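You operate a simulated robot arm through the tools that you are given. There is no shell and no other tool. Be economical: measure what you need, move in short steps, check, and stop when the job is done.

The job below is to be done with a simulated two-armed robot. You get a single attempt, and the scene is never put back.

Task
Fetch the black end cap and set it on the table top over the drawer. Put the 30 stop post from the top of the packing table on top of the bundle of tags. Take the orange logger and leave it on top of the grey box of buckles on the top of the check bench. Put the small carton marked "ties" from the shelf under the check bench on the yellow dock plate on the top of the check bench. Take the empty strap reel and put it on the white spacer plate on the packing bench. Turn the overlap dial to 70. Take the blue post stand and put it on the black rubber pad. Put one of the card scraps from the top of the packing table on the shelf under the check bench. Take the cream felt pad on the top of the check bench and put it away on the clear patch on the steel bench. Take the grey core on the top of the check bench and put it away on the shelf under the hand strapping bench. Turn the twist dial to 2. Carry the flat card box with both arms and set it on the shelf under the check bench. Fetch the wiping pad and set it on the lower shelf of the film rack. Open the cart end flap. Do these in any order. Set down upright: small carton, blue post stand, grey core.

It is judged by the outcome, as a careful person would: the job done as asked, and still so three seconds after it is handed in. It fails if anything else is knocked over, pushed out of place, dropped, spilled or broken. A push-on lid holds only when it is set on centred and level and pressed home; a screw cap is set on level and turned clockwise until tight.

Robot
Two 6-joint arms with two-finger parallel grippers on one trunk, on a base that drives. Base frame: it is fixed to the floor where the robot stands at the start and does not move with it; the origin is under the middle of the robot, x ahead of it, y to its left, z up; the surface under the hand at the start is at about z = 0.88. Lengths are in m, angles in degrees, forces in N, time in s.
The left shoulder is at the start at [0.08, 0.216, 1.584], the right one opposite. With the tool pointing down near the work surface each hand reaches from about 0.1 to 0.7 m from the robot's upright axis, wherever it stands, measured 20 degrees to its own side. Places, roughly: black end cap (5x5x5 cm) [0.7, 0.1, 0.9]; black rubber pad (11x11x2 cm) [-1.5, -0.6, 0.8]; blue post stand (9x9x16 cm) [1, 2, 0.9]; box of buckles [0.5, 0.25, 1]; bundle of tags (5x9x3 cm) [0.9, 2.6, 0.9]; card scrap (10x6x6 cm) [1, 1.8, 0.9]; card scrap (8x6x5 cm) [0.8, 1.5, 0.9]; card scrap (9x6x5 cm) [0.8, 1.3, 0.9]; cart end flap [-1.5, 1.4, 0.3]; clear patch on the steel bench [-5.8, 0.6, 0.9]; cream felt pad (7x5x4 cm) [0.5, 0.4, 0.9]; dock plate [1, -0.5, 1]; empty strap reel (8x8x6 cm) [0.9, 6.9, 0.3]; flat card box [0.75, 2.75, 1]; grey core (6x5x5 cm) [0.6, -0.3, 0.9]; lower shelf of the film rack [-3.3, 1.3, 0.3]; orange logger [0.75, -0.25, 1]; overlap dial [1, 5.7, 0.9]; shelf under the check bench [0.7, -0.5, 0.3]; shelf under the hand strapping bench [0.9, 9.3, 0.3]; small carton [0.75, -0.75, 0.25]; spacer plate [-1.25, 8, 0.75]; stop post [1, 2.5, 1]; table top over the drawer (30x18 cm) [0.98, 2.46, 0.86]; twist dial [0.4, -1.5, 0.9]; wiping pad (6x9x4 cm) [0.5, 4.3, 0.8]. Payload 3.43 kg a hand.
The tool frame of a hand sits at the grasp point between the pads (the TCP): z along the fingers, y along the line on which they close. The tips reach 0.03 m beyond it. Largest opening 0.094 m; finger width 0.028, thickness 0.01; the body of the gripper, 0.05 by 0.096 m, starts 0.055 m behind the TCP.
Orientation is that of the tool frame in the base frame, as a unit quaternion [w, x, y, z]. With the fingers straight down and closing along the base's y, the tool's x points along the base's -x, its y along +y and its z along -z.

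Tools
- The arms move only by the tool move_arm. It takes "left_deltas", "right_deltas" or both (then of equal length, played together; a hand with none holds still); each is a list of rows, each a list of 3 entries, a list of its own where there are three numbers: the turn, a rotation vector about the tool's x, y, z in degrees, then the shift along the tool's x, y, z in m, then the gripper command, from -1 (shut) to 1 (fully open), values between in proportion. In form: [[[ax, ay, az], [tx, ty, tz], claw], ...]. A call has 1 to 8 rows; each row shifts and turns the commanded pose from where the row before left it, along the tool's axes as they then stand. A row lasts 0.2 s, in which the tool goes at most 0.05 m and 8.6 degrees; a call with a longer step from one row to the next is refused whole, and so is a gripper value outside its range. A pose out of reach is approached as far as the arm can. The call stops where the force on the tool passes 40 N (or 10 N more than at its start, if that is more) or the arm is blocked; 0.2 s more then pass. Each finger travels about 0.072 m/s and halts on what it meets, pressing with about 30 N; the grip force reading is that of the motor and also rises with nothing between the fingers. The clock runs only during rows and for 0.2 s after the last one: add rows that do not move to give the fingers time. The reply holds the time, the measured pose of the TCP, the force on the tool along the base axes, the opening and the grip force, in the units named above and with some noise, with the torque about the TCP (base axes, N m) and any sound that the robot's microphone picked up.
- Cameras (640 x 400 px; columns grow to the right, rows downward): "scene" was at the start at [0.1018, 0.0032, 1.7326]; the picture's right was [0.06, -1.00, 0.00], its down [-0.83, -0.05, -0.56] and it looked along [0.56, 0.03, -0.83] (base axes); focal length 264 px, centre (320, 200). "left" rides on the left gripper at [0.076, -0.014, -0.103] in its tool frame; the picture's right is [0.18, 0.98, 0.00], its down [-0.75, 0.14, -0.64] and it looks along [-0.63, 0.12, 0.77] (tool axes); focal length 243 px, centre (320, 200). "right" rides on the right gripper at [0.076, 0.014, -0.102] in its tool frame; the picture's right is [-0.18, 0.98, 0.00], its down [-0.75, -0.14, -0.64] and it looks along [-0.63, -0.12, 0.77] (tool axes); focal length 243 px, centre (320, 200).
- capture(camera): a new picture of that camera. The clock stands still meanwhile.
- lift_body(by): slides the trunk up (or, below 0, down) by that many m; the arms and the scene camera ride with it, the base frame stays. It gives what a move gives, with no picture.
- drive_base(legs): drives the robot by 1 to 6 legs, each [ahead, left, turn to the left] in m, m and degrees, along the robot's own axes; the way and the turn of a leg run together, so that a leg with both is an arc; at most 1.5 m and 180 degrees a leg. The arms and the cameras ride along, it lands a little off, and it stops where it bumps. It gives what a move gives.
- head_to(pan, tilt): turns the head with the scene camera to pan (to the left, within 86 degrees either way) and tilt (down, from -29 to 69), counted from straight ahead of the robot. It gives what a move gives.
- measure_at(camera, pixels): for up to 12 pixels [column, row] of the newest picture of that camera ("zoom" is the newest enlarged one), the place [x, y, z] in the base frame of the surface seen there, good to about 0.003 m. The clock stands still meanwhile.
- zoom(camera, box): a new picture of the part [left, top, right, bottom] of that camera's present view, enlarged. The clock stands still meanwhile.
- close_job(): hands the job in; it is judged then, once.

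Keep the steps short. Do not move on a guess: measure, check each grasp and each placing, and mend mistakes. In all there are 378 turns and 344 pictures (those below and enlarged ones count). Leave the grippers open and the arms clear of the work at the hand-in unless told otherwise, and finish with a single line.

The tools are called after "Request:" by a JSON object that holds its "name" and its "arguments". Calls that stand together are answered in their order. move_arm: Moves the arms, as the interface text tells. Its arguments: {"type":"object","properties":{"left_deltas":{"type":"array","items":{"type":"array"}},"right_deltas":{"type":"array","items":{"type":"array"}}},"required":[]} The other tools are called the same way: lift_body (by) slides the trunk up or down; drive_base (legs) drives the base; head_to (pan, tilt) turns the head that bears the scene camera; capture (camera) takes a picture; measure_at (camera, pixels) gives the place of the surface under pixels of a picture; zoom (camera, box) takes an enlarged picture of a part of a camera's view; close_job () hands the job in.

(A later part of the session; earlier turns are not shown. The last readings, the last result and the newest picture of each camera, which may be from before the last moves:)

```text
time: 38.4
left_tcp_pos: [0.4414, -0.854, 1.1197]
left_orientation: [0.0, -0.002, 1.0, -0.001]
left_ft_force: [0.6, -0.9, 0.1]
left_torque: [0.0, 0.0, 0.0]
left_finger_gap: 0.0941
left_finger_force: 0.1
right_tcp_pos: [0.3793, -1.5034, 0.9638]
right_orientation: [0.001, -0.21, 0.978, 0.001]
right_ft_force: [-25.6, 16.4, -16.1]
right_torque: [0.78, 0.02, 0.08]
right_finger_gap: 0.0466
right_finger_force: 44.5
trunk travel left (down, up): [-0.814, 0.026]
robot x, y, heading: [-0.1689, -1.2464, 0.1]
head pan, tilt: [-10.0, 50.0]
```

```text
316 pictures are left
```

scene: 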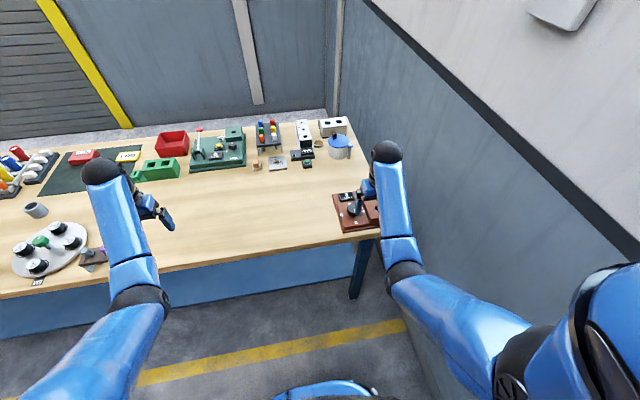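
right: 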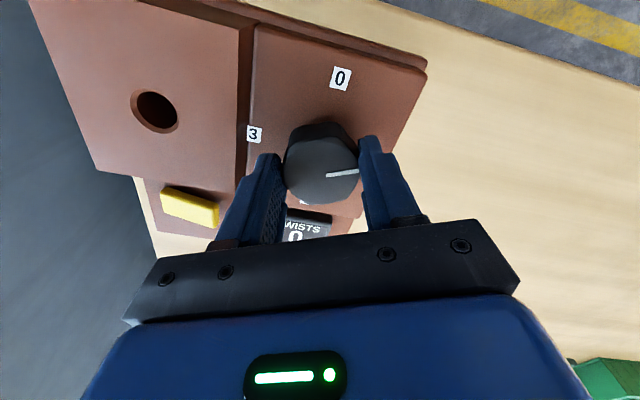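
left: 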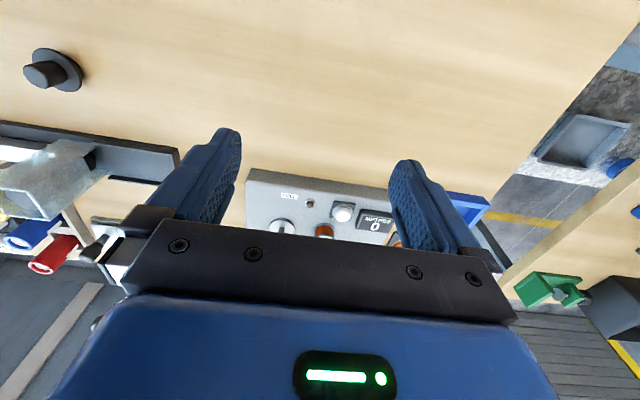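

The dial follows. Side force suggests I am off-centre by a few mm; I correct and keep turning.

Request:
{"name": "move_arm", "arguments": {"right_deltas": [[[0, 0, 8.2], [0.0025, 0.004, 0], -1], [[0, 0, 8.2], [0, 0, 0], -1], [[0, 0, 8.2], [0, 0, 0], -1], [[0, 0, 8.2], [0, 0, 0], -1], [[0, 0, 8.2], [0, 0, 0], -1], [[0, 0, 8.2], [0, 0, 0], -1], [[0, 0, 8.2], [0, 0, 0], -1], [[0, 0, 8.2], [0, 0, 0], -1]]}}

Request:
{"name": "capture", "arguments": {"camera": "right"}}

```text
time: 40.2
left_tcp_pos: [0.4441, -0.8539, 1.1182]
left_orientation: [0.0, -0.001, 1.0, -0.002]
left_ft_force: [-0.7, 0.1, 0.3]
left_torque: [0.02, 0.0, -0.04]
left_finger_gap: 0.0938
left_finger_force: 0.0
right_tcp_pos: [0.3819, -1.5004, 0.9646]
right_orientation: [0.003, 0.353, 0.936, 0.001]
right_ft_force: [-11.0, 22.9, -16.6]
right_torque: [0.49, 0.31, 0.08]
right_finger_gap: 0.0465
right_finger_force: 45.2
trunk travel left (down, up): [-0.814, 0.026]
robot x, y, heading: [-0.1658, -1.2436, -0.1]
head pan, tilt: [-10.0, 50.0]
```

```text
315 pictures are left
```

right: 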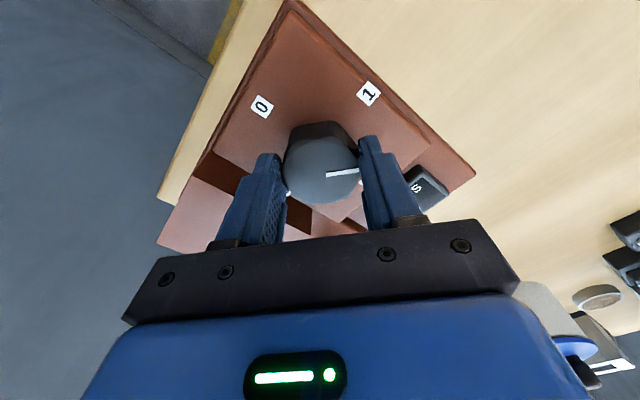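

Pointer nears 2. I finish with six rows (49°).

Request:
{"name": "move_arm", "arguments": {"right_deltas": [[[0, 0, 8.2], [0, 0, 0], -1], [[0, 0, 8.2], [0, 0, 0], -1], [[0, 0, 8.2], [0, 0, 0], -1], [[0, 0, 8.2], [0, 0, 0], -1], [[0, 0, 8.2], [0, 0, 0], -1], [[0, 0, 8.2], [0, 0, 0], -1], [[0, 0, 0], [0, 0, 0], -1]]}}

Request:
{"name": "zoom", "arguments": {"camera": "scene", "box": [315, 130, 415, 230]}}

Request:
{"name": "capture", "arguments": {"camera": "right"}}

```text
time: 41.8
left_tcp_pos: [0.4445, -0.8528, 1.1165]
left_orientation: [0.0, -0.001, 1.0, -0.002]
left_ft_force: [0.0, 0.1, -1.0]
left_torque: [-0.03, 0.0, 0.02]
left_finger_gap: 0.0942
left_finger_force: 0.1
right_tcp_pos: [0.3827, -1.4988, 0.9639]
right_orientation: [0.002, 0.71, 0.704, 0.002]
right_ft_force: [2.9, 25.1, -8.5]
right_torque: [0.36, -0.1, 0.04]
right_finger_gap: 0.0464
right_finger_force: 45.0
trunk travel left (down, up): [-0.814, 0.026]
robot x, y, heading: [-0.1655, -1.2471, -0.1]
head pan, tilt: [-10.0, 50.0]
```

```text
4.00 times, centred on (365, 180) of scene
```

zoom: 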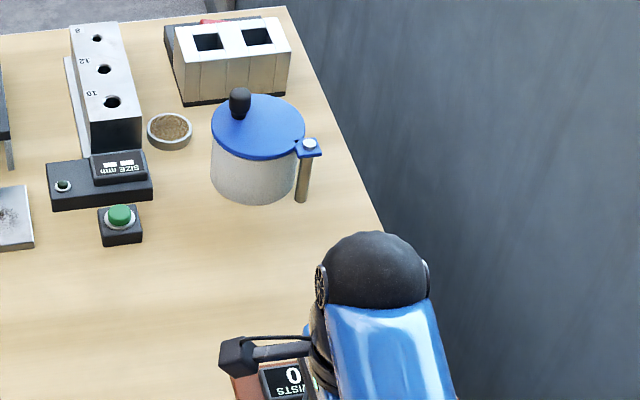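

```text
313 pictures are left
```

right: 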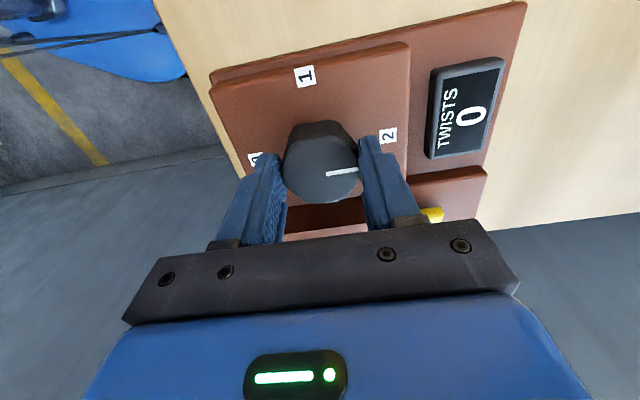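

Pointer at 2. I release, rise, and look.

Request:
{"name": "move_arm", "arguments": {"right_deltas": [[[0, 0, 0], [0, 0, 0], 0.3], [[0, 0, 0], [0, 0, 0], 0.3], [[0, 0, 0], [0, 0, -0.03], 0.3], [[0, 0, 0], [0, 0, -0.03], 0.3]]}}

Request:
{"name": "zoom", "arguments": {"camera": "right", "box": [180, 0, 560, 240]}}

```text
time: 42.8
left_tcp_pos: [0.4417, -0.8573, 1.119]
left_orientation: [0.0, -0.002, 1.0, 0.0]
left_ft_force: [-0.2, -0.1, -0.3]
left_torque: [0.02, 0.03, 0.02]
left_finger_gap: 0.0941
left_finger_force: 0.1
right_tcp_pos: [0.3799, -1.503, 1.0239]
right_orientation: [0.002, 0.709, 0.705, 0.002]
right_ft_force: [-0.3, -0.2, -0.7]
right_torque: [0.04, -0.03, -0.02]
right_finger_gap: 0.0609
right_finger_force: 0.0
trunk travel left (down, up): [-0.814, 0.026]
robot x, y, heading: [-0.1639, -1.2468, -0.1]
head pan, tilt: [-10.0, 50.0]
```

```text
1.67 times, centred on (370, 120) of right
```

zoom: 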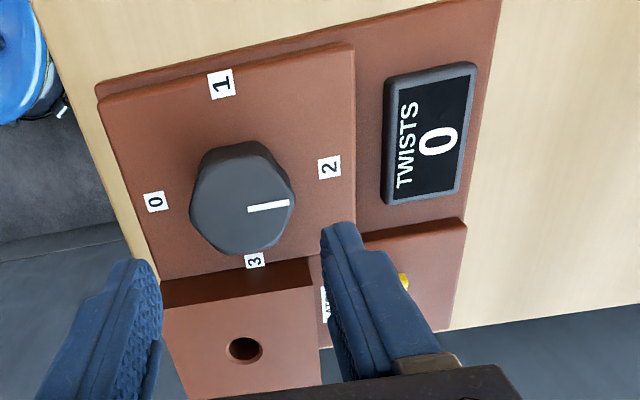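

Pointer is on 2. I back away 0.5 m and then drive left so I stand before the carton's place; then look under the bench.

Request:
{"name": "drive_base", "arguments": {"legs": [[-0.5, 0, 0], [0, 0.65, 0]]}}

Request:
{"name": "head_to", "arguments": {"pan": -5, "tilt": 42}}

Request:
{"name": "capture", "arguments": {"camera": "scene"}}

```text
time: 48.9
left_tcp_pos: [-0.0608, -0.214, 1.1183]
left_orientation: [0.0, -0.005, 1.0, -0.001]
left_ft_force: [0.2, -0.3, -1.3]
left_torque: [0.01, -0.03, -0.01]
left_finger_gap: 0.0939
left_finger_force: 0.0
right_tcp_pos: [-0.1182, -0.8597, 1.0242]
right_orientation: [0.002, 0.708, 0.706, 0.003]
right_ft_force: [-0.4, 0.5, 0.2]
right_torque: [0.02, 0.01, 0.03]
right_finger_gap: 0.0612
right_finger_force: 0.0
trunk travel left (down, up): [-0.814, 0.026]
robot x, y, heading: [-0.6708, -0.6048, 0.3]
head pan, tilt: [-10.0, 50.0]
```

```text
time: 49.6
left_tcp_pos: [-0.0595, -0.2132, 1.1191]
left_orientation: [0.0, -0.004, 1.0, 0.0]
left_ft_force: [0.8, 0.5, -0.1]
left_torque: [-0.01, 0.01, 0.01]
left_finger_gap: 0.0941
left_finger_force: 0.1
right_tcp_pos: [-0.118, -0.8595, 1.0237]
right_orientation: [0.002, 0.707, 0.707, 0.002]
right_ft_force: [0.4, 0.5, 0.3]
right_torque: [0.0, 0.0, -0.01]
right_finger_gap: 0.061
right_finger_force: 0.1
trunk travel left (down, up): [-0.814, 0.026]
robot x, y, heading: [-0.6701, -0.6056, 0.4]
head pan, tilt: [-5.0, 42.0]
```

```text
311 pictures are left
```

scene: 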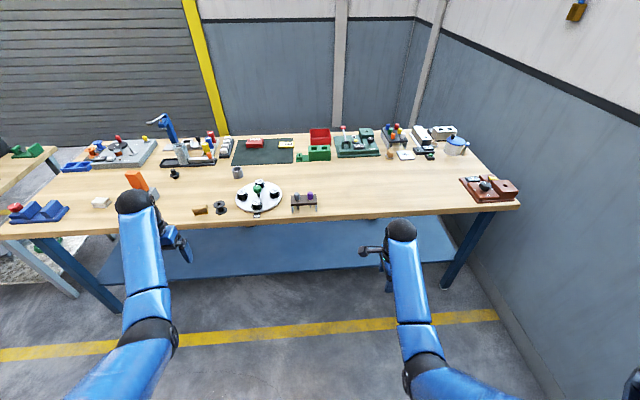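

I lower the trunk 0.6 m (hands are over clear floor) and look under the bench.

Request:
{"name": "lift_body", "arguments": {"by": -0.6}}

Request:
{"name": "head_to", "arguments": {"pan": -5, "tilt": 30}}

Request:
{"name": "capture", "arguments": {"camera": "scene"}}

```text
refused: -0.6 is not a number from -0.4 to 0.4
```

```text
time: 50.4
left_tcp_pos: [-0.0606, -0.2112, 1.1184]
left_orientation: [0.0, -0.004, 1.0, 0.0]
left_ft_force: [0.7, -0.6, -1.2]
left_torque: [-0.01, -0.01, 0.0]
left_finger_gap: 0.094
left_finger_force: 0.0
right_tcp_pos: [-0.1178, -0.8586, 1.0239]
right_orientation: [0.002, 0.708, 0.707, 0.003]
right_ft_force: [-0.1, 0.5, -0.1]
right_torque: [0.02, 0.0, 0.0]
right_finger_gap: 0.0612
right_finger_force: 0.2
trunk travel left (down, up): [-0.814, 0.026]
robot x, y, heading: [-0.6665, -0.6069, 0.3]
head pan, tilt: [-5.0, 30.0]
```

```text
310 pictures are left
```

scene: 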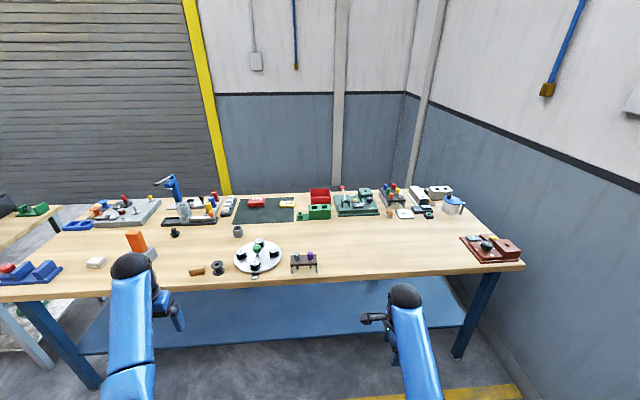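

Limit is 0.4 per call; I do two of 0.3.

Request:
{"name": "lift_body", "arguments": {"by": -0.35}}

Request:
{"name": "lift_body", "arguments": {"by": -0.3}}

Request:
{"name": "head_to", "arguments": {"pan": 0, "tilt": 25}}

Request:
{"name": "capture", "arguments": {"camera": "scene"}}

```text
time: 53.8
left_tcp_pos: [-0.0597, -0.2119, 0.7681]
left_orientation: [0.0, -0.004, 1.0, 0.001]
left_ft_force: [0.6, -0.6, 0.7]
left_torque: [0.01, 0.0, 0.01]
left_finger_gap: 0.094
left_finger_force: 0.1
right_tcp_pos: [-0.1191, -0.8587, 0.6737]
right_orientation: [0.002, 0.708, 0.707, 0.002]
right_ft_force: [0.1, -0.3, 0.9]
right_torque: [-0.01, -0.01, 0.0]
right_finger_gap: 0.0612
right_finger_force: 0.0
trunk travel left (down, up): [-0.464, 0.376]
robot x, y, heading: [-0.6668, -0.6026, 0.2]
head pan, tilt: [-5.0, 30.0]
```

```text
time: 56.8
left_tcp_pos: [-0.06, -0.2133, 0.4679]
left_orientation: [0.001, -0.004, 1.0, 0.0]
left_ft_force: [-0.3, -0.4, -0.8]
left_torque: [0.03, -0.03, 0.0]
left_finger_gap: 0.0937
left_finger_force: 0.0
right_tcp_pos: [-0.1191, -0.8579, 0.373]
right_orientation: [0.002, 0.708, 0.707, 0.001]
right_ft_force: [0.6, -0.5, 0.6]
right_torque: [0.0, 0.01, 0.0]
right_finger_gap: 0.0611
right_finger_force: 0.1
trunk travel left (down, up): [-0.164, 0.676]
robot x, y, heading: [-0.6687, -0.6056, 0.3]
head pan, tilt: [-5.0, 30.0]
```

```text
time: 57.4
left_tcp_pos: [-0.0605, -0.2118, 0.4684]
left_orientation: [0.001, -0.004, 1.0, 0.0]
left_ft_force: [-0.5, -0.1, 0.0]
left_torque: [0.01, 0.01, 0.0]
left_finger_gap: 0.0938
left_finger_force: 0.0
right_tcp_pos: [-0.1181, -0.8583, 0.374]
right_orientation: [0.002, 0.708, 0.707, 0.002]
right_ft_force: [-0.1, -0.2, -0.3]
right_torque: [0.01, 0.03, 0.01]
right_finger_gap: 0.0612
right_finger_force: 0.1
trunk travel left (down, up): [-0.164, 0.676]
robot x, y, heading: [-0.6687, -0.6024, 0.4]
head pan, tilt: [0.0, 25.0]
```

```text
309 pictures are left
```

scene: 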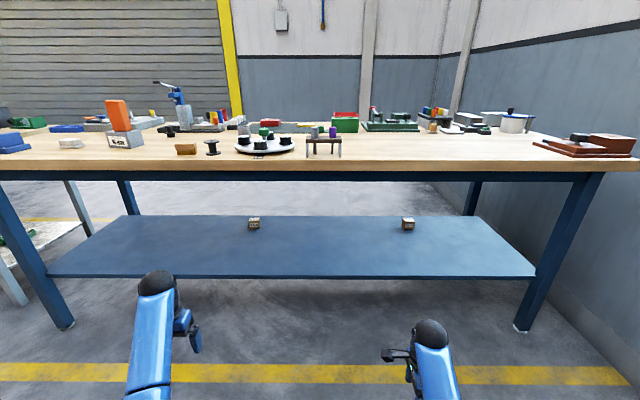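

Two small cartons on the shelf, (254,223) and (408,223). I zoom to read them and measure.

Request:
{"name": "zoom", "arguments": {"camera": "scene", "box": [239, 210, 269, 235]}}

Request:
{"name": "zoom", "arguments": {"camera": "scene", "box": [393, 210, 423, 235]}}

Request:
{"name": "measure_at", "arguments": {"camera": "scene", "pixels": [[254, 225], [254, 219], [408, 225], [408, 219], [402, 225], [414, 225], [320, 250], [320, 268], [408, 240], [320, 165], [320, 176], [320, 180]]}}

```text
16.00 times, centred on (254, 222) of scene
```

zoom: 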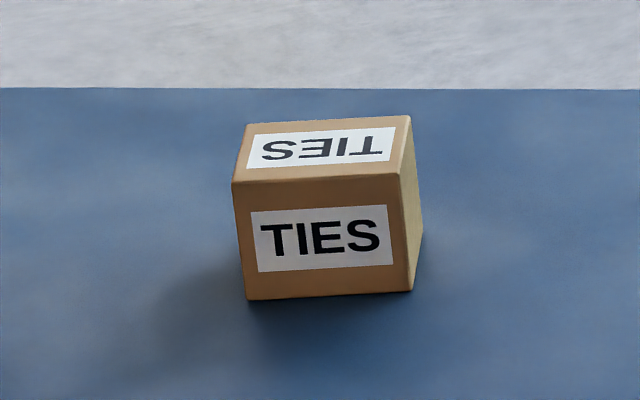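

```text
16.00 times, centred on (408, 222) of scene
```

zoom: 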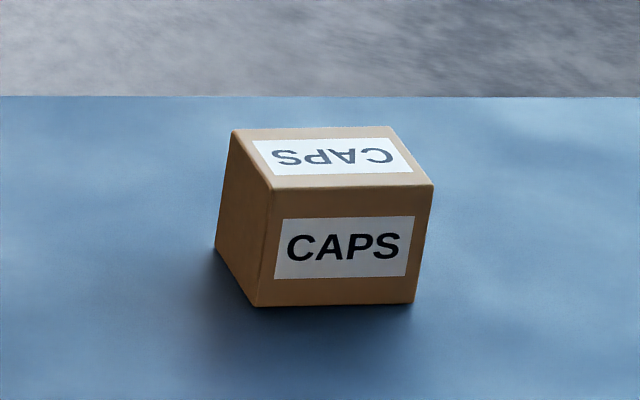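

```text
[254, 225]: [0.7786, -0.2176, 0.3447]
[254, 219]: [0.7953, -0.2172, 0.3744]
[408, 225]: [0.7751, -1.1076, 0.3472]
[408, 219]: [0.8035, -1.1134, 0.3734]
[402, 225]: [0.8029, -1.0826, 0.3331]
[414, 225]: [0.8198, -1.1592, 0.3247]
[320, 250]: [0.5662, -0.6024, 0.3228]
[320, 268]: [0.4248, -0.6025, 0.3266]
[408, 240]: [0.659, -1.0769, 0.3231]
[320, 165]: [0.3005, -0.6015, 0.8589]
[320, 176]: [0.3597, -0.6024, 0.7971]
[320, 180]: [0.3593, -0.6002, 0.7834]
```

"TIES" is the left one, front face x≈0.778, y≈−0.217, shelf z 0.323. I'll use the right hand with the camera side up: first yaw a further 90°.

Request:
{"name": "move_arm", "arguments": {"right_deltas": [[[0, 0, 8.4], [0, 0, 0], 1], [[0, 0, 8.4], [0, 0, 0], 1], [[0, 0, 8.4], [0, 0, 0], 1], [[0, 0, 8.4], [0, 0, 0], 1], [[0, 0, 8.4], [0, 0, 0], 1], [[0, 0, 8.4], [0, 0, 0], 1], [[0, 0, 8.4], [0, 0, 0], 1], [[0, 0, 8.4], [0, 0, 0], 1]]}}

Request:
{"name": "move_arm", "arguments": {"right_deltas": [[[0, 0, 8.4], [0, 0, 0], 1], [[0, 0, 8.4], [0, 0, 0], 1], [[0, 0, 6], [0, 0, 0], 1], [[0, 8, 0], [0, 0, 0], 1], [[0, 8, 0], [0, 0, 0], 1], [[0, 8, 0], [0, 0, 0], 1], [[0, 8, 0], [0, 0, 0], 1], [[0, 8, 0], [0, 0, 0], 1]]}}

Request:
{"name": "move_arm", "arguments": {"right_deltas": [[[0, 8, 0], [0, 0, 0], 1], [[0, 7, 0], [0, 0, 0], 1], [[0, 0, 0], [0, 0, 0], 1]]}}

```text
time: 59.2
left_tcp_pos: [-0.0597, -0.2125, 0.4682]
left_orientation: [-0.001, -0.004, 1.0, 0.0]
left_ft_force: [0.5, 0.4, 0.4]
left_torque: [0.0, 0.01, -0.02]
left_finger_gap: 0.0941
left_finger_force: 0.0
right_tcp_pos: [-0.1192, -0.8581, 0.3742]
right_orientation: [0.0, 0.981, 0.196, 0.003]
right_ft_force: [-0.5, 0.6, -0.2]
right_torque: [0.01, -0.02, 0.01]
right_finger_gap: 0.094
right_finger_force: 0.1
trunk travel left (down, up): [-0.164, 0.676]
robot x, y, heading: [-0.6689, -0.6065, 0.3]
head pan, tilt: [0.0, 25.0]
```

```text
time: 61.0
left_tcp_pos: [-0.0602, -0.2118, 0.4692]
left_orientation: [0.001, -0.004, 1.0, 0.0]
left_ft_force: [0.9, 0.2, -0.8]
left_torque: [-0.03, -0.03, 0.02]
left_finger_gap: 0.0941
left_finger_force: 0.1
right_tcp_pos: [-0.1201, -0.8789, 0.3745]
right_orientation: [0.0, 0.938, 0.0, 0.346]
right_ft_force: [0.0, 0.6, 0.5]
right_torque: [-0.03, 0.0, 0.01]
right_finger_gap: 0.0938
right_finger_force: 0.1
right hand out of reach, approached as far as the arm can: row 3
trunk travel left (down, up): [-0.164, 0.676]
robot x, y, heading: [-0.6664, -0.607, 0.5]
head pan, tilt: [0.0, 25.0]
```

```text
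time: 61.8
left_tcp_pos: [-0.0602, -0.213, 0.4701]
left_orientation: [0.0, -0.005, 1.0, 0.0]
left_ft_force: [-1.0, 0.2, -1.3]
left_torque: [0.02, 0.02, 0.02]
left_finger_gap: 0.094
left_finger_force: 0.1
right_tcp_pos: [-0.1204, -0.8785, 0.3737]
right_orientation: [0.0, 0.886, -0.001, 0.464]
right_ft_force: [-0.4, 0.7, -0.3]
right_torque: [0.0, 0.0, 0.01]
right_finger_gap: 0.0942
right_finger_force: 0.1
trunk travel left (down, up): [-0.164, 0.676]
robot x, y, heading: [-0.6669, -0.6037, 0.2]
head pan, tilt: [0.0, 25.0]
```

I retract the left hand back and down, raise the right hand a bit, then lower the trunk 0.1 and shift left 0.66 m.

Request:
{"name": "move_arm", "arguments": {"left_deltas": [[[0, 0, 0], [0.0375, 0, 0.018], 1], [[0, 0, 0], [0.0375, 0, 0.018], 1], [[0, 0, 0], [0.0375, 0, 0.018], 1], [[0, 0, 0], [0.0375, 0, 0.018], 1], [[0, 0, 0], [0.0375, 0, 0.015], 1], [[0, 0, 0], [0.0375, 0, 0.01], 1], [[0, 0, 0], [0.0375, 0, 0], 1], [[0, 0, 0], [0.0375, 0, 0], 1]], "right_deltas": [[[0, 0, 0], [0.0103, 0, -0.007], 1], [[0, 0, 0], [0.0103, 0, -0.007], 1], [[0, 0, 0], [0.0103, 0, -0.007], 1], [[0, 0, 0], [0.0103, 0, -0.007], 1], [[0, 0, 0], [0.0103, 0, -0.007], 1], [[0, 0, 0], [0.0103, 0, -0.007], 1], [[0, 0, 0], [0.0103, 0, -0.007], 1], [[0, 0, 0], [0.0103, 0, -0.007], 1]]}}

Request:
{"name": "lift_body", "arguments": {"by": -0.1}}

Request:
{"name": "drive_base", "arguments": {"legs": [[0, 0.66, 0]]}}

Request:
{"name": "capture", "arguments": {"camera": "scene"}}

```text
time: 63.6
left_tcp_pos: [-0.3501, -0.2114, 0.3577]
left_orientation: [0.0, -0.004, 1.0, 0.0]
left_ft_force: [0.6, -0.3, -0.3]
left_torque: [-0.03, 0.05, -0.01]
left_finger_gap: 0.0943
left_finger_force: 0.0
left hand out of reach, approached as far as the arm can: row 1, 2, 3
right_tcp_pos: [-0.1196, -0.8778, 0.474]
right_orientation: [0.001, 0.886, -0.002, 0.463]
right_ft_force: [0.0, -0.9, -0.3]
right_torque: [0.0, 0.0, 0.0]
right_finger_gap: 0.094
right_finger_force: 0.0
trunk travel left (down, up): [-0.164, 0.676]
robot x, y, heading: [-0.6632, -0.6034, 0.4]
head pan, tilt: [0.0, 25.0]
```

```text
time: 65.0
left_tcp_pos: [-0.3515, -0.2092, 0.2591]
left_orientation: [0.001, -0.004, 1.0, 0.0]
left_ft_force: [-0.1, 0.3, 0.2]
left_torque: [-0.02, 0.02, -0.04]
left_finger_gap: 0.0941
left_finger_force: 0.1
right_tcp_pos: [-0.1199, -0.8783, 0.3728]
right_orientation: [0.0, 0.886, 0.0, 0.463]
right_ft_force: [0.3, 0.2, 0.1]
right_torque: [-0.01, 0.0, 0.0]
right_finger_gap: 0.0939
right_finger_force: 0.1
trunk travel left (down, up): [-0.064, 0.776]
robot x, y, heading: [-0.666, -0.6005, 0.3]
head pan, tilt: [0.0, 25.0]
```

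```text
time: 68.6
left_tcp_pos: [-0.3556, 0.4513, 0.2587]
left_orientation: [0.001, -0.004, 1.0, -0.002]
left_ft_force: [-0.1, 0.2, -0.5]
left_torque: [0.01, -0.01, 0.0]
left_finger_gap: 0.094
left_finger_force: 0.1
right_tcp_pos: [-0.1236, -0.2163, 0.3713]
right_orientation: [0.001, 0.886, -0.001, 0.464]
right_ft_force: [0.2, -0.1, 0.4]
right_torque: [-0.01, -0.01, 0.01]
right_finger_gap: 0.0938
right_finger_force: 0.0
trunk travel left (down, up): [-0.064, 0.776]
robot x, y, heading: [-0.6742, 0.0582, 0.4]
head pan, tilt: [0.0, 25.0]
```

```text
306 pictures are left
```

scene: 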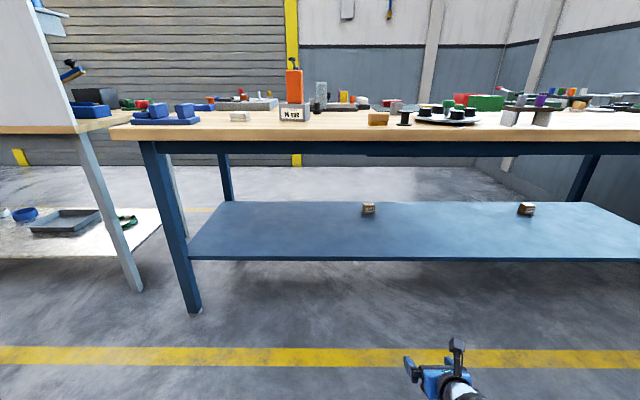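

Hand y matches. I measure the carton again from here (368,208).

Request:
{"name": "zoom", "arguments": {"camera": "scene", "box": [350, 193, 386, 223]}}

Request:
{"name": "measure_at", "arguments": {"camera": "zoom", "pixels": [[230, 220], [310, 225], [400, 220], [310, 170], [310, 150], [240, 250], [390, 250], [320, 300], [180, 250], [500, 250]]}}

```text
13.33 times, centred on (368, 208) of scene
```

zoom: 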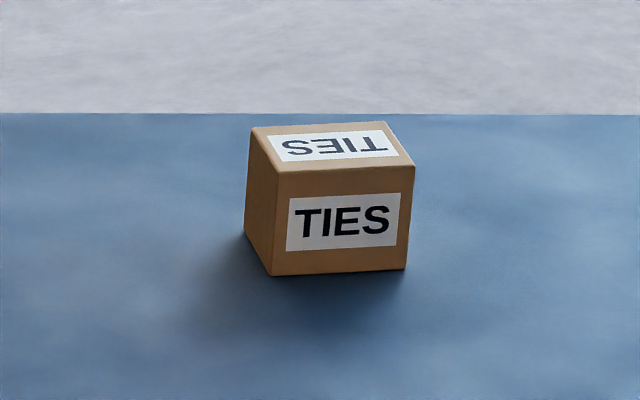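

```text
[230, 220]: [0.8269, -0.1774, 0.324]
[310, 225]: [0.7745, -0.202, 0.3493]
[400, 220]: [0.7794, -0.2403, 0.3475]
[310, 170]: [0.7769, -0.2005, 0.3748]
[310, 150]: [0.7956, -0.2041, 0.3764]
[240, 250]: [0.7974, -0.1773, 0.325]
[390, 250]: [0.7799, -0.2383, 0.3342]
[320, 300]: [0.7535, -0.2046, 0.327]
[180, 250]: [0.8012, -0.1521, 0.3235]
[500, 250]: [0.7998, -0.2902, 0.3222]
```

Carton centre ≈[0.802,−0.212], front face turned ~7° . I drive ahead 0.6 m with the hand sliding in over the shelf (tips ≥ 0.34).

Request:
{"name": "move_arm", "arguments": {"right_deltas": [[[6, 0, -4.2], [0.015, 0, -0.0105], 1], [[0, 0, 0], [0, 0, 0], 1]]}}

Request:
{"name": "drive_base", "arguments": {"legs": [[0.3, 0, 0], [0.28, 0, 0]]}}

Request:
{"name": "capture", "arguments": {"camera": "right"}}

Request:
{"name": "capture", "arguments": {"camera": "scene"}}

```text
time: 69.2
left_tcp_pos: [-0.3543, 0.4515, 0.2582]
left_orientation: [0.001, -0.005, 1.0, -0.001]
left_ft_force: [0.5, 0.6, -0.3]
left_torque: [-0.02, -0.01, -0.03]
left_finger_gap: 0.0939
left_finger_force: 0.1
right_tcp_pos: [-0.1246, -0.2153, 0.3912]
right_orientation: [-0.029, 0.884, 0.057, 0.463]
right_ft_force: [-0.4, -0.7, -0.5]
right_torque: [0.01, -0.02, -0.03]
right_finger_gap: 0.0943
right_finger_force: 0.0
trunk travel left (down, up): [-0.064, 0.776]
robot x, y, heading: [-0.6732, 0.0567, 0.2]
head pan, tilt: [0.0, 25.0]
```

```text
time: 72.9
left_tcp_pos: [0.2408, 0.4472, 0.2593]
left_orientation: [0.0, 0.002, 1.0, 0.0]
left_ft_force: [1.0, -0.3, -0.3]
left_torque: [0.0, 0.01, 0.0]
left_finger_gap: 0.0938
left_finger_force: 0.0
right_tcp_pos: [0.463, -0.2235, 0.39]
right_orientation: [-0.026, 0.884, 0.05, 0.463]
right_ft_force: [0.1, -0.1, -0.7]
right_torque: [0.03, -0.01, -0.03]
right_finger_gap: 0.0939
right_finger_force: 0.1
trunk travel left (down, up): [-0.064, 0.776]
robot x, y, heading: [-0.0837, 0.0566, -0.5]
head pan, tilt: [0.0, 25.0]
```

```text
304 pictures are left
```

right: 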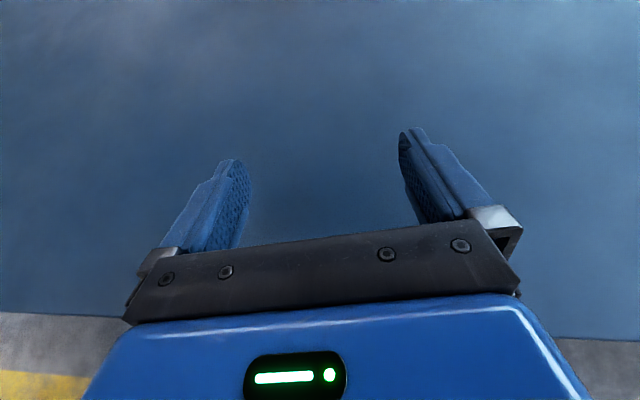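

```text
303 pictures are left
```

scene: 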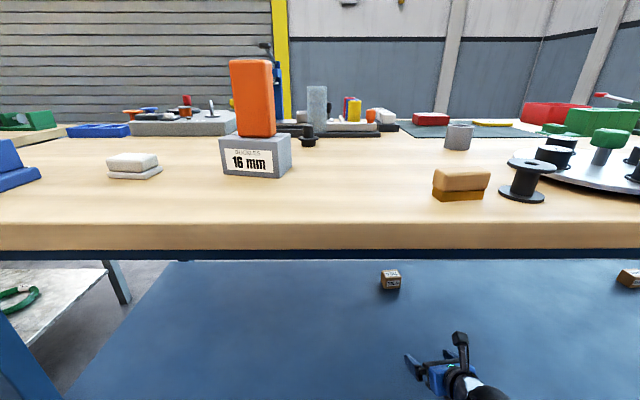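

Clear inside. I advance 0.25 m along the hand's heading, then look.

Request:
{"name": "move_arm", "arguments": {"right_deltas": [[[0, 0, 0], [0.0204, 0.0038, 0.0293], 1], [[0, 0, 0], [0.0204, 0.0038, 0.0293], 1], [[0, 0, 0], [0.0204, 0.0038, 0.0293], 1], [[0, 0, 0], [0.0204, 0.0038, 0.0293], 1], [[0, 0, 0], [0.0204, 0.0038, 0.0293], 1], [[0, 0, 0], [0.0204, 0.0038, 0.0293], 1], [[0, 0, 0], [0.0204, 0.0038, 0.0293], 1]]}}

Request:
{"name": "capture", "arguments": {"camera": "right"}}

```text
time: 74.5
left_tcp_pos: [0.2402, 0.4472, 0.2581]
left_orientation: [0.001, 0.002, 1.0, 0.0]
left_ft_force: [0.4, 0.0, -0.1]
left_torque: [0.03, -0.04, 0.01]
left_finger_gap: 0.0941
left_finger_force: 0.0
right_tcp_pos: [0.7139, -0.2222, 0.3922]
right_orientation: [-0.026, 0.884, 0.05, 0.463]
right_ft_force: [0.3, 0.3, 0.2]
right_torque: [0.0, -0.03, 0.03]
right_finger_gap: 0.094
right_finger_force: 0.1
trunk travel left (down, up): [-0.064, 0.776]
robot x, y, heading: [-0.0793, 0.0558, -0.5]
head pan, tilt: [0.0, 25.0]
```

```text
302 pictures are left
```

right: 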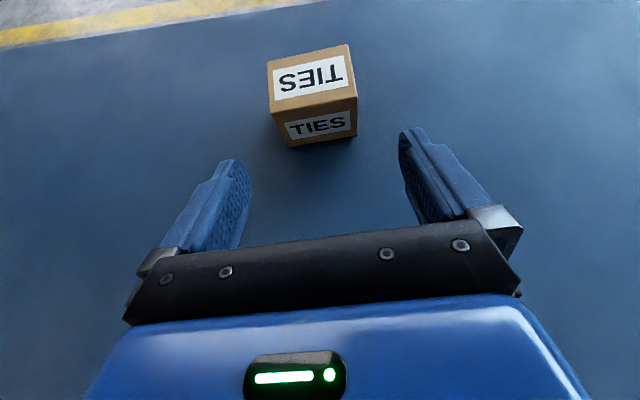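

Nicely between the fingers. I measure the carton's corners.

Request:
{"name": "measure_at", "arguments": {"camera": "right", "pixels": [[272, 66], [345, 50], [353, 92], [276, 107], [312, 78], [315, 115]]}}

```text
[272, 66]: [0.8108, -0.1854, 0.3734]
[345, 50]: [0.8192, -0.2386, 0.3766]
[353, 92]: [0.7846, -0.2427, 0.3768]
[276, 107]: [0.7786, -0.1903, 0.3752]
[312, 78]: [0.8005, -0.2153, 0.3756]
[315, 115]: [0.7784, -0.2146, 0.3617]
```

Centre [0.799,−0.2145]. I move the last 9 cm and grip.

Request:
{"name": "move_arm", "arguments": {"right_deltas": [[[0, 0, 0], [0.0066, 0.0006, 0.0293], 1], [[0, 0, 0], [0.0066, 0.0006, 0.0293], 1], [[0, 0, 0], [0.0065, 0.0005, 0.0292], 1], [[0, 0, 0], [0, 0, 0], -1], [[0, 0, 0], [0, 0, 0], -1], [[0, 0, 0], [0, 0, 0], -1]]}}

Request:
{"name": "capture", "arguments": {"camera": "right"}}

```text
time: 75.9
left_tcp_pos: [0.2397, 0.4465, 0.2579]
left_orientation: [0.0, 0.002, 1.0, 0.0]
left_ft_force: [0.2, 0.0, 0.0]
left_torque: [-0.02, -0.02, 0.02]
left_finger_gap: 0.0942
left_finger_force: 0.1
right_tcp_pos: [0.7924, -0.2162, 0.3572]
right_orientation: [-0.026, 0.884, 0.05, 0.463]
right_ft_force: [0.6, 0.0, 0.1]
right_torque: [-0.01, 0.01, -0.01]
right_finger_gap: 0.0645
right_finger_force: 30.0
trunk travel left (down, up): [-0.064, 0.776]
robot x, y, heading: [-0.0814, 0.0576, -0.6]
head pan, tilt: [0.0, 25.0]
```

```text
301 pictures are left
```

right: 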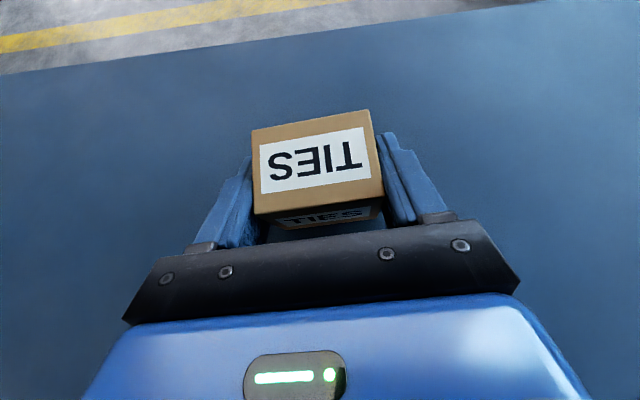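

Gripped. Lift 4 cm and draw back.

Request:
{"name": "move_arm", "arguments": {"right_deltas": [[[0, 0, 0], [0.033, 0, -0.023], -1], [[0, 0, 0], [-0.0204, -0.0024, -0.0293], -1], [[0, 0, 0], [-0.0204, -0.0024, -0.0293], -1], [[0, 0, 0], [-0.0204, -0.0024, -0.0293], -1], [[0, 0, 0], [-0.0204, -0.0024, -0.0293], -1], [[0, 0, 0], [-0.0204, -0.0024, -0.0293], -1], [[0, 0, 0], [-0.0204, -0.0024, -0.0293], -1], [[0, 0, 0], [-0.0204, -0.0024, -0.0293], -1]]}}

Request:
{"name": "drive_base", "arguments": {"legs": [[-0.5, 0, 0]]}}

Request:
{"name": "lift_body", "arguments": {"by": 0.4}}

Request:
{"name": "lift_body", "arguments": {"by": 0.3}}

Request:
{"name": "capture", "arguments": {"camera": "right"}}

```text
time: 77.7
left_tcp_pos: [0.2404, 0.447, 0.2581]
left_orientation: [-0.001, 0.002, 1.0, 0.001]
left_ft_force: [0.1, 0.1, 0.3]
left_torque: [-0.06, -0.03, 0.0]
left_finger_gap: 0.0942
left_finger_force: 0.1
right_tcp_pos: [0.548, -0.2265, 0.3986]
right_orientation: [-0.026, 0.884, 0.05, 0.464]
right_ft_force: [0.0, 0.0, -2.6]
right_torque: [0.0, 0.05, 0.03]
right_finger_gap: 0.0643
right_finger_force: 29.6
trunk travel left (down, up): [-0.064, 0.776]
robot x, y, heading: [-0.0807, 0.0574, -0.3]
head pan, tilt: [0.0, 25.0]
```

```text
time: 80.7
left_tcp_pos: [-0.2697, 0.4516, 0.2589]
left_orientation: [0.0, 0.0, 1.0, 0.0]
left_ft_force: [0.0, 0.0, 0.8]
left_torque: [0.01, -0.05, -0.07]
left_finger_gap: 0.094
left_finger_force: 0.1
right_tcp_pos: [0.0408, -0.2204, 0.3985]
right_orientation: [-0.027, 0.884, 0.052, 0.464]
right_ft_force: [-0.2, 0.0, -1.9]
right_torque: [0.01, 0.02, 0.0]
right_finger_gap: 0.0642
right_finger_force: 30.2
trunk travel left (down, up): [-0.064, 0.776]
robot x, y, heading: [-0.5877, 0.0603, -0.2]
head pan, tilt: [0.0, 25.0]
```

```text
time: 84.5
left_tcp_pos: [-0.2685, 0.4509, 0.658]
left_orientation: [0.0, 0.0, 1.0, 0.0]
left_ft_force: [0.3, -0.5, 0.2]
left_torque: [0.03, 0.0, -0.02]
left_finger_gap: 0.0941
left_finger_force: 0.1
right_tcp_pos: [0.0412, -0.2202, 0.7974]
right_orientation: [-0.027, 0.884, 0.051, 0.464]
right_ft_force: [0.7, -0.6, -2.2]
right_torque: [-0.01, -0.02, 0.0]
right_finger_gap: 0.0639
right_finger_force: 30.0
trunk travel left (down, up): [-0.464, 0.376]
robot x, y, heading: [-0.5904, 0.0592, -0.4]
head pan, tilt: [0.0, 25.0]
```

```text
time: 87.5
left_tcp_pos: [-0.2692, 0.4512, 0.9581]
left_orientation: [0.0, 0.0, 1.0, 0.0]
left_ft_force: [0.3, 0.6, 0.3]
left_torque: [0.01, 0.04, -0.05]
left_finger_gap: 0.094
left_finger_force: 0.0
right_tcp_pos: [0.0407, -0.2205, 1.0986]
right_orientation: [-0.027, 0.884, 0.051, 0.463]
right_ft_force: [0.2, -0.7, -2.3]
right_torque: [-0.01, 0.0, 0.01]
right_finger_gap: 0.0639
right_finger_force: 30.1
trunk travel left (down, up): [-0.764, 0.076]
robot x, y, heading: [-0.5874, 0.0566, -0.3]
head pan, tilt: [0.0, 25.0]
```

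```text
300 pictures are left
```

right: 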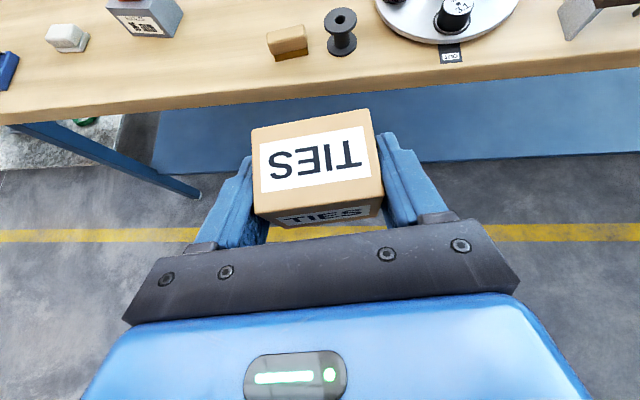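

Carton held upright. I raise the trunk fully and extend the left hand forward/up so it clears everything on the bench.

Request:
{"name": "lift_body", "arguments": {"by": 0.07}}

Request:
{"name": "move_arm", "arguments": {"left_deltas": [[[0, 0, 0], [-0.042, 0, -0.014], 1], [[0, 0, 0], [-0.042, 0, -0.014], 1], [[0, 0, 0], [-0.042, 0, -0.014], 1], [[0, 0, 0], [-0.042, 0, -0.014], 1], [[0, 0, 0], [-0.042, 0, -0.014], 1], [[0, 0, 0], [-0.042, 0, -0.014], 1], [[0, 0, 0], [-0.03, 0, -0.014], 1]]}}

Request:
{"name": "drive_base", "arguments": {"legs": [[0, -0.3, 0], [0.4, 0, 0.3]]}}

Request:
{"name": "head_to", "arguments": {"pan": -10, "tilt": 45}}

Request:
{"name": "capture", "arguments": {"camera": "scene"}}

```text
time: 88.6
left_tcp_pos: [-0.2685, 0.4491, 1.0291]
left_orientation: [0.0, 0.0, 1.0, 0.0]
left_ft_force: [0.5, 0.4, 1.4]
left_torque: [-0.03, 0.04, 0.0]
left_finger_gap: 0.0942
left_finger_force: 0.1
right_tcp_pos: [0.042, -0.22, 1.1671]
right_orientation: [-0.027, 0.884, 0.051, 0.464]
right_ft_force: [0.2, 0.4, -2.6]
right_torque: [-0.01, 0.02, 0.04]
right_finger_gap: 0.0642
right_finger_force: 30.2
trunk travel left (down, up): [-0.834, 0.006]
robot x, y, heading: [-0.5881, 0.0577, -0.0]
head pan, tilt: [0.0, 25.0]
```

```text
time: 90.2
left_tcp_pos: [0.0182, 0.4545, 1.1052]
left_orientation: [0.0, 0.0, 1.0, -0.001]
left_ft_force: [0.6, 0.8, -1.4]
left_torque: [0.0, 0.0, 0.0]
left_finger_gap: 0.0939
left_finger_force: 0.1
left hand out of reach, approached as far as the arm can: row 1, 2, 3
right_tcp_pos: [0.043, -0.2209, 1.167]
right_orientation: [-0.028, 0.884, 0.052, 0.463]
right_ft_force: [-0.5, 0.0, -1.4]
right_torque: [0.02, 0.04, -0.03]
right_finger_gap: 0.0641
right_finger_force: 29.8
trunk travel left (down, up): [-0.834, 0.006]
robot x, y, heading: [-0.5908, 0.0556, -0.1]
head pan, tilt: [0.0, 25.0]
```

```text
time: 94.3
left_tcp_pos: [0.4117, 0.1586, 1.1078]
left_orientation: [0.0, -0.003, 1.0, 0.0]
left_ft_force: [0.5, 0.5, 0.9]
left_torque: [0.05, 0.0, -0.01]
left_finger_gap: 0.0942
left_finger_force: 0.1
right_tcp_pos: [0.4408, -0.5164, 1.1702]
right_orientation: [-0.028, 0.884, 0.054, 0.464]
right_ft_force: [0.3, -0.4, -2.3]
right_torque: [-0.01, 0.0, 0.02]
right_finger_gap: 0.0643
right_finger_force: 29.8
trunk travel left (down, up): [-0.834, 0.006]
robot x, y, heading: [-0.1899, -0.2433, 0.2]
head pan, tilt: [0.0, 25.0]
```

```text
time: 95.1
left_tcp_pos: [0.4143, 0.1573, 1.1065]
left_orientation: [-0.001, -0.003, 1.0, 0.0]
left_ft_force: [0.4, 0.0, 1.1]
left_torque: [0.01, 0.0, -0.03]
left_finger_gap: 0.0939
left_finger_force: 0.0
right_tcp_pos: [0.4428, -0.5172, 1.1673]
right_orientation: [-0.029, 0.884, 0.055, 0.463]
right_ft_force: [-0.2, -0.2, -2.5]
right_torque: [0.0, -0.01, 0.0]
right_finger_gap: 0.064
right_finger_force: 30.2
trunk travel left (down, up): [-0.834, 0.006]
robot x, y, heading: [-0.1891, -0.2403, -0.1]
head pan, tilt: [-10.0, 45.0]
```

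```text
299 pictures are left
```

scene: 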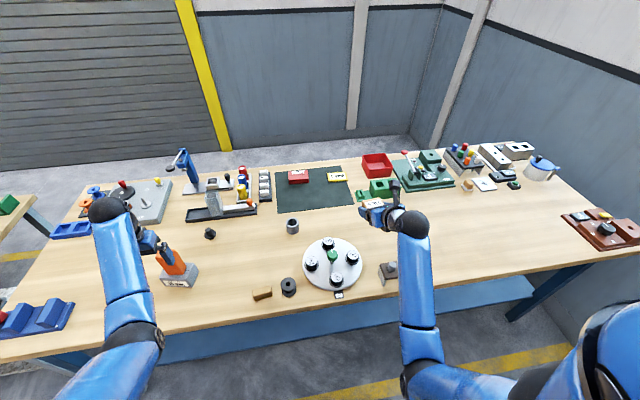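

I zoom on the dock plate at (337,177) and measure it.

Request:
{"name": "zoom", "arguments": {"camera": "scene", "box": [270, 150, 410, 230]}}

Request:
{"name": "measure_at", "arguments": {"camera": "zoom", "pixels": [[276, 112], [344, 110], [350, 134], [270, 134], [308, 118], [400, 150], [440, 190]]}}

```text
4.57 times, centred on (340, 190) of scene
```

zoom: 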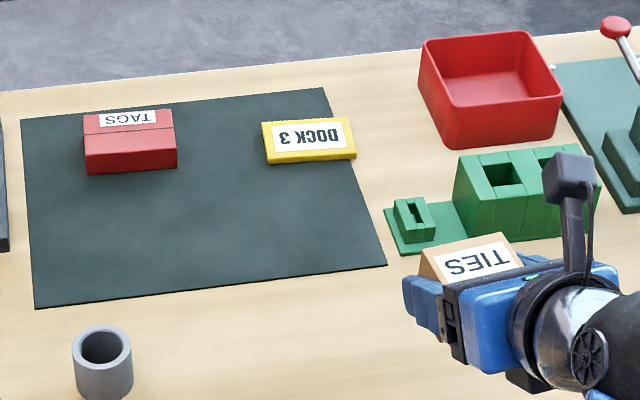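

```text
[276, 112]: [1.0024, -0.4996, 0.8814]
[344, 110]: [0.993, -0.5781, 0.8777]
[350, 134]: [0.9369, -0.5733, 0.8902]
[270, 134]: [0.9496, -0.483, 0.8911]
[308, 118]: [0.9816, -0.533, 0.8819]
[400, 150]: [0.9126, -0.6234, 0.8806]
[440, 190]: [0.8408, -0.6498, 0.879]
```

Request:
{"name": "measure_at", "arguments": {"camera": "zoom", "pixels": [[266, 126], [347, 120], [352, 148], [271, 155], [308, 137], [390, 185], [385, 215]]}}

```text
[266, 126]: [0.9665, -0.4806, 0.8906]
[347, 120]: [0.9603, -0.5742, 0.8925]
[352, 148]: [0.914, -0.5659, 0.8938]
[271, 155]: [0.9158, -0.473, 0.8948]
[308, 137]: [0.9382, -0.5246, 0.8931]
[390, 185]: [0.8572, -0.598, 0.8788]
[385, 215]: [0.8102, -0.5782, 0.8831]
```

Plate centre [0.939,−0.523,0.893]. I check how tall the blue press at (183,155) is before moving ahead with the left hand above that side.

Request:
{"name": "measure_at", "arguments": {"camera": "scene", "pixels": [[183, 155], [176, 164], [190, 180], [106, 235], [208, 210], [243, 172], [150, 240]]}}

```text
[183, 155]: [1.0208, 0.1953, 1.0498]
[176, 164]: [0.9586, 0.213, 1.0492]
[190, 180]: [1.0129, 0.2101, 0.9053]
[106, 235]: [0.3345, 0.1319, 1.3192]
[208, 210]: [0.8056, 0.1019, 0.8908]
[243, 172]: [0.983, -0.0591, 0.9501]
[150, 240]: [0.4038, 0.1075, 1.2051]
```

Clear. I drive ahead 0.3 m.

Request:
{"name": "drive_base", "arguments": {"legs": [[0.3, 0, 0]]}}

Request:
{"name": "capture", "arguments": {"camera": "right"}}

```text
time: 97.2
left_tcp_pos: [0.7125, 0.1569, 1.1076]
left_orientation: [0.001, -0.003, 1.0, 0.0]
left_ft_force: [0.2, 0.3, -0.5]
left_torque: [0.01, 0.0, -0.02]
left_finger_gap: 0.0941
left_finger_force: 0.0
right_tcp_pos: [0.7389, -0.5178, 1.1707]
right_orientation: [-0.028, 0.884, 0.054, 0.464]
right_ft_force: [-0.3, -1.1, -1.3]
right_torque: [0.02, -0.04, 0.0]
right_finger_gap: 0.0641
right_finger_force: 29.7
trunk travel left (down, up): [-0.834, 0.006]
robot x, y, heading: [0.1085, -0.2385, 0.3]
head pan, tilt: [-10.0, 45.0]
```

```text
297 pictures are left
```

right: 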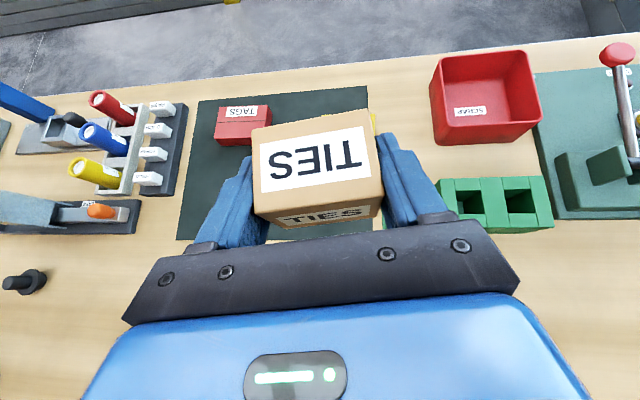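

I lower the trunk 8 cm for reach and bring the carton over the plate.

Request:
{"name": "lift_body", "arguments": {"by": -0.08}}

Request:
{"name": "move_arm", "arguments": {"right_deltas": [[[0, 0, 0], [0.0058, 0.0049, 0.0347], -1], [[0, 0, 0], [0.0058, 0.0049, 0.0347], -1], [[0, 0, 0], [0.0058, 0.0049, 0.0347], -1], [[0, 0, 0], [0.0058, 0.0049, 0.0347], -1], [[0, 0, 0], [0.0058, 0.0049, 0.0347], -1], [[0, 0, 0], [0.0058, 0.0049, 0.0347], -1], [[0, 0, 0], [0, 0, 0], -1]]}}

Request:
{"name": "zoom", "arguments": {"camera": "scene", "box": [260, 120, 460, 260]}}

```text
time: 98.3
left_tcp_pos: [0.7147, 0.1563, 1.0267]
left_orientation: [0.0, -0.001, 1.0, 0.0]
left_ft_force: [-0.2, -0.6, -1.3]
left_torque: [-0.02, 0.0, 0.02]
left_finger_gap: 0.0939
left_finger_force: 0.1
right_tcp_pos: [0.7423, -0.5176, 1.0871]
right_orientation: [-0.029, 0.884, 0.054, 0.463]
right_ft_force: [-0.1, 0.3, -2.2]
right_torque: [0.0, 0.05, 0.0]
right_finger_gap: 0.0644
right_finger_force: 30.5
trunk travel left (down, up): [-0.754, 0.086]
robot x, y, heading: [0.1099, -0.2376, -0.1]
head pan, tilt: [-10.0, 45.0]
```

```text
time: 100.0
left_tcp_pos: [0.7144, 0.1567, 1.025]
left_orientation: [0.0, -0.002, 1.0, 0.0]
left_ft_force: [0.4, 0.2, 0.3]
left_torque: [-0.01, 0.0, -0.01]
left_finger_gap: 0.0941
left_finger_force: 0.1
right_tcp_pos: [0.9354, -0.5247, 0.9986]
right_orientation: [-0.027, 0.884, 0.053, 0.463]
right_ft_force: [0.7, -0.3, -2.7]
right_torque: [-0.01, 0.06, 0.0]
right_finger_gap: 0.0642
right_finger_force: 30.5
trunk travel left (down, up): [-0.754, 0.086]
robot x, y, heading: [0.1112, -0.2434, 0.3]
head pan, tilt: [-10.0, 45.0]
```

```text
2.86 times, centred on (360, 190) of scene
```

zoom: 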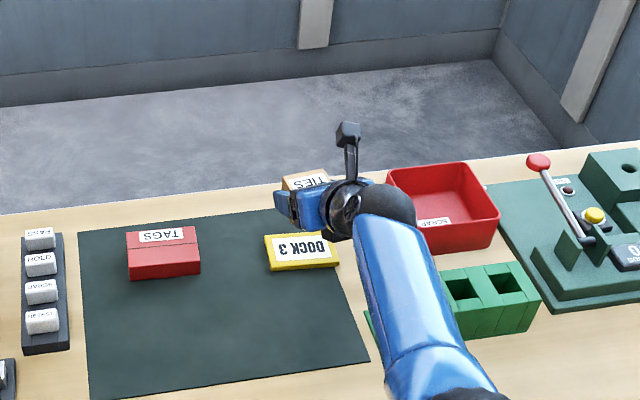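

Over the plate; lower 7 cm.

Request:
{"name": "move_arm", "arguments": {"right_deltas": [[[0, 0, 0], [-0.025, 0, 0.016], -1], [[0, 0, 0], [-0.02, 0, 0.0135], -1], [[0, 0, 0], [-0.01, 0, 0.006], -1], [[0, 0, 0], [-0.005, 0, 0.003], -1], [[0, 0, 0], [-0.0015, 0, 0.001], -1]]}}

Request:
{"name": "capture", "arguments": {"camera": "right"}}

```text
time: 101.2
left_tcp_pos: [0.7142, 0.1562, 1.026]
left_orientation: [-0.001, -0.002, 1.0, 0.001]
left_ft_force: [-0.1, 0.7, 0.1]
left_torque: [-0.01, -0.03, 0.0]
left_finger_gap: 0.094
left_finger_force: 0.0
right_tcp_pos: [0.9288, -0.5272, 0.9381]
right_orientation: [-0.026, 0.885, 0.053, 0.462]
right_ft_force: [0.1, -0.1, -2.5]
right_torque: [-0.02, 0.02, 0.01]
right_finger_gap: 0.0642
right_finger_force: 30.1
right hand out of reach, approached as far as the arm can: row 3, 4
trunk travel left (down, up): [-0.754, 0.086]
robot x, y, heading: [0.1128, -0.2379, -0.2]
head pan, tilt: [-10.0, 45.0]
```

```text
295 pictures are left
```

right: 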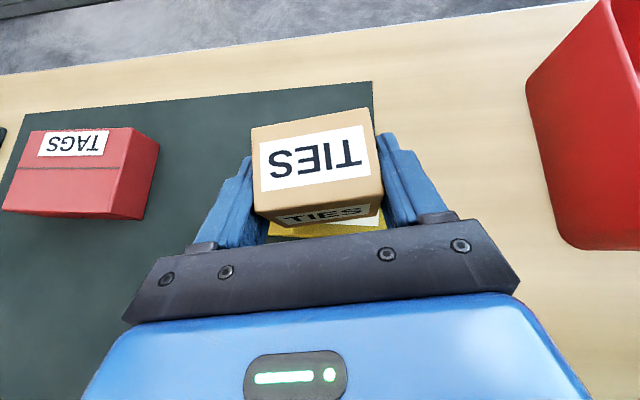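

Slightly out of reach; I lower the trunk 1 cm and then finish with a small step.

Request:
{"name": "lift_body", "arguments": {"by": -0.01}}

Request:
{"name": "move_arm", "arguments": {"right_deltas": [[[0, 0, 0], [0.0015, -0.003, 0.0035], -1], [[0, 0, 0], [-0.0015, 0, 0.001], -1]]}}

```text
time: 101.7
left_tcp_pos: [0.716, 0.158, 1.0165]
left_orientation: [-0.001, -0.002, 1.0, 0.0]
left_ft_force: [-0.2, 0.1, 0.5]
left_torque: [-0.04, -0.01, 0.02]
left_finger_gap: 0.0941
left_finger_force: 0.0
right_tcp_pos: [0.9283, -0.5279, 0.9276]
right_orientation: [-0.027, 0.885, 0.053, 0.463]
right_ft_force: [-0.4, 0.4, -2.3]
right_torque: [0.0, 0.0, 0.01]
right_finger_gap: 0.064
right_finger_force: 29.7
trunk travel left (down, up): [-0.744, 0.096]
robot x, y, heading: [0.1069, -0.2425, 0.1]
head pan, tilt: [-10.0, 45.0]
```

```text
time: 102.3
left_tcp_pos: [0.7161, 0.1573, 1.0164]
left_orientation: [-0.001, -0.001, 1.0, 0.0]
left_ft_force: [0.0, -0.3, -0.1]
left_torque: [-0.01, 0.02, 0.0]
left_finger_gap: 0.0942
left_finger_force: 0.0
right_tcp_pos: [0.9273, -0.5268, 0.9253]
right_orientation: [-0.026, 0.885, 0.053, 0.462]
right_ft_force: [-0.6, 0.1, -2.7]
right_torque: [0.01, 0.04, -0.01]
right_finger_gap: 0.0641
right_finger_force: 29.4
right hand out of reach, approached as far as the arm can: row 1
trunk travel left (down, up): [-0.744, 0.096]
robot x, y, heading: [0.1116, -0.2399, -0.3]
head pan, tilt: [-10.0, 45.0]
```

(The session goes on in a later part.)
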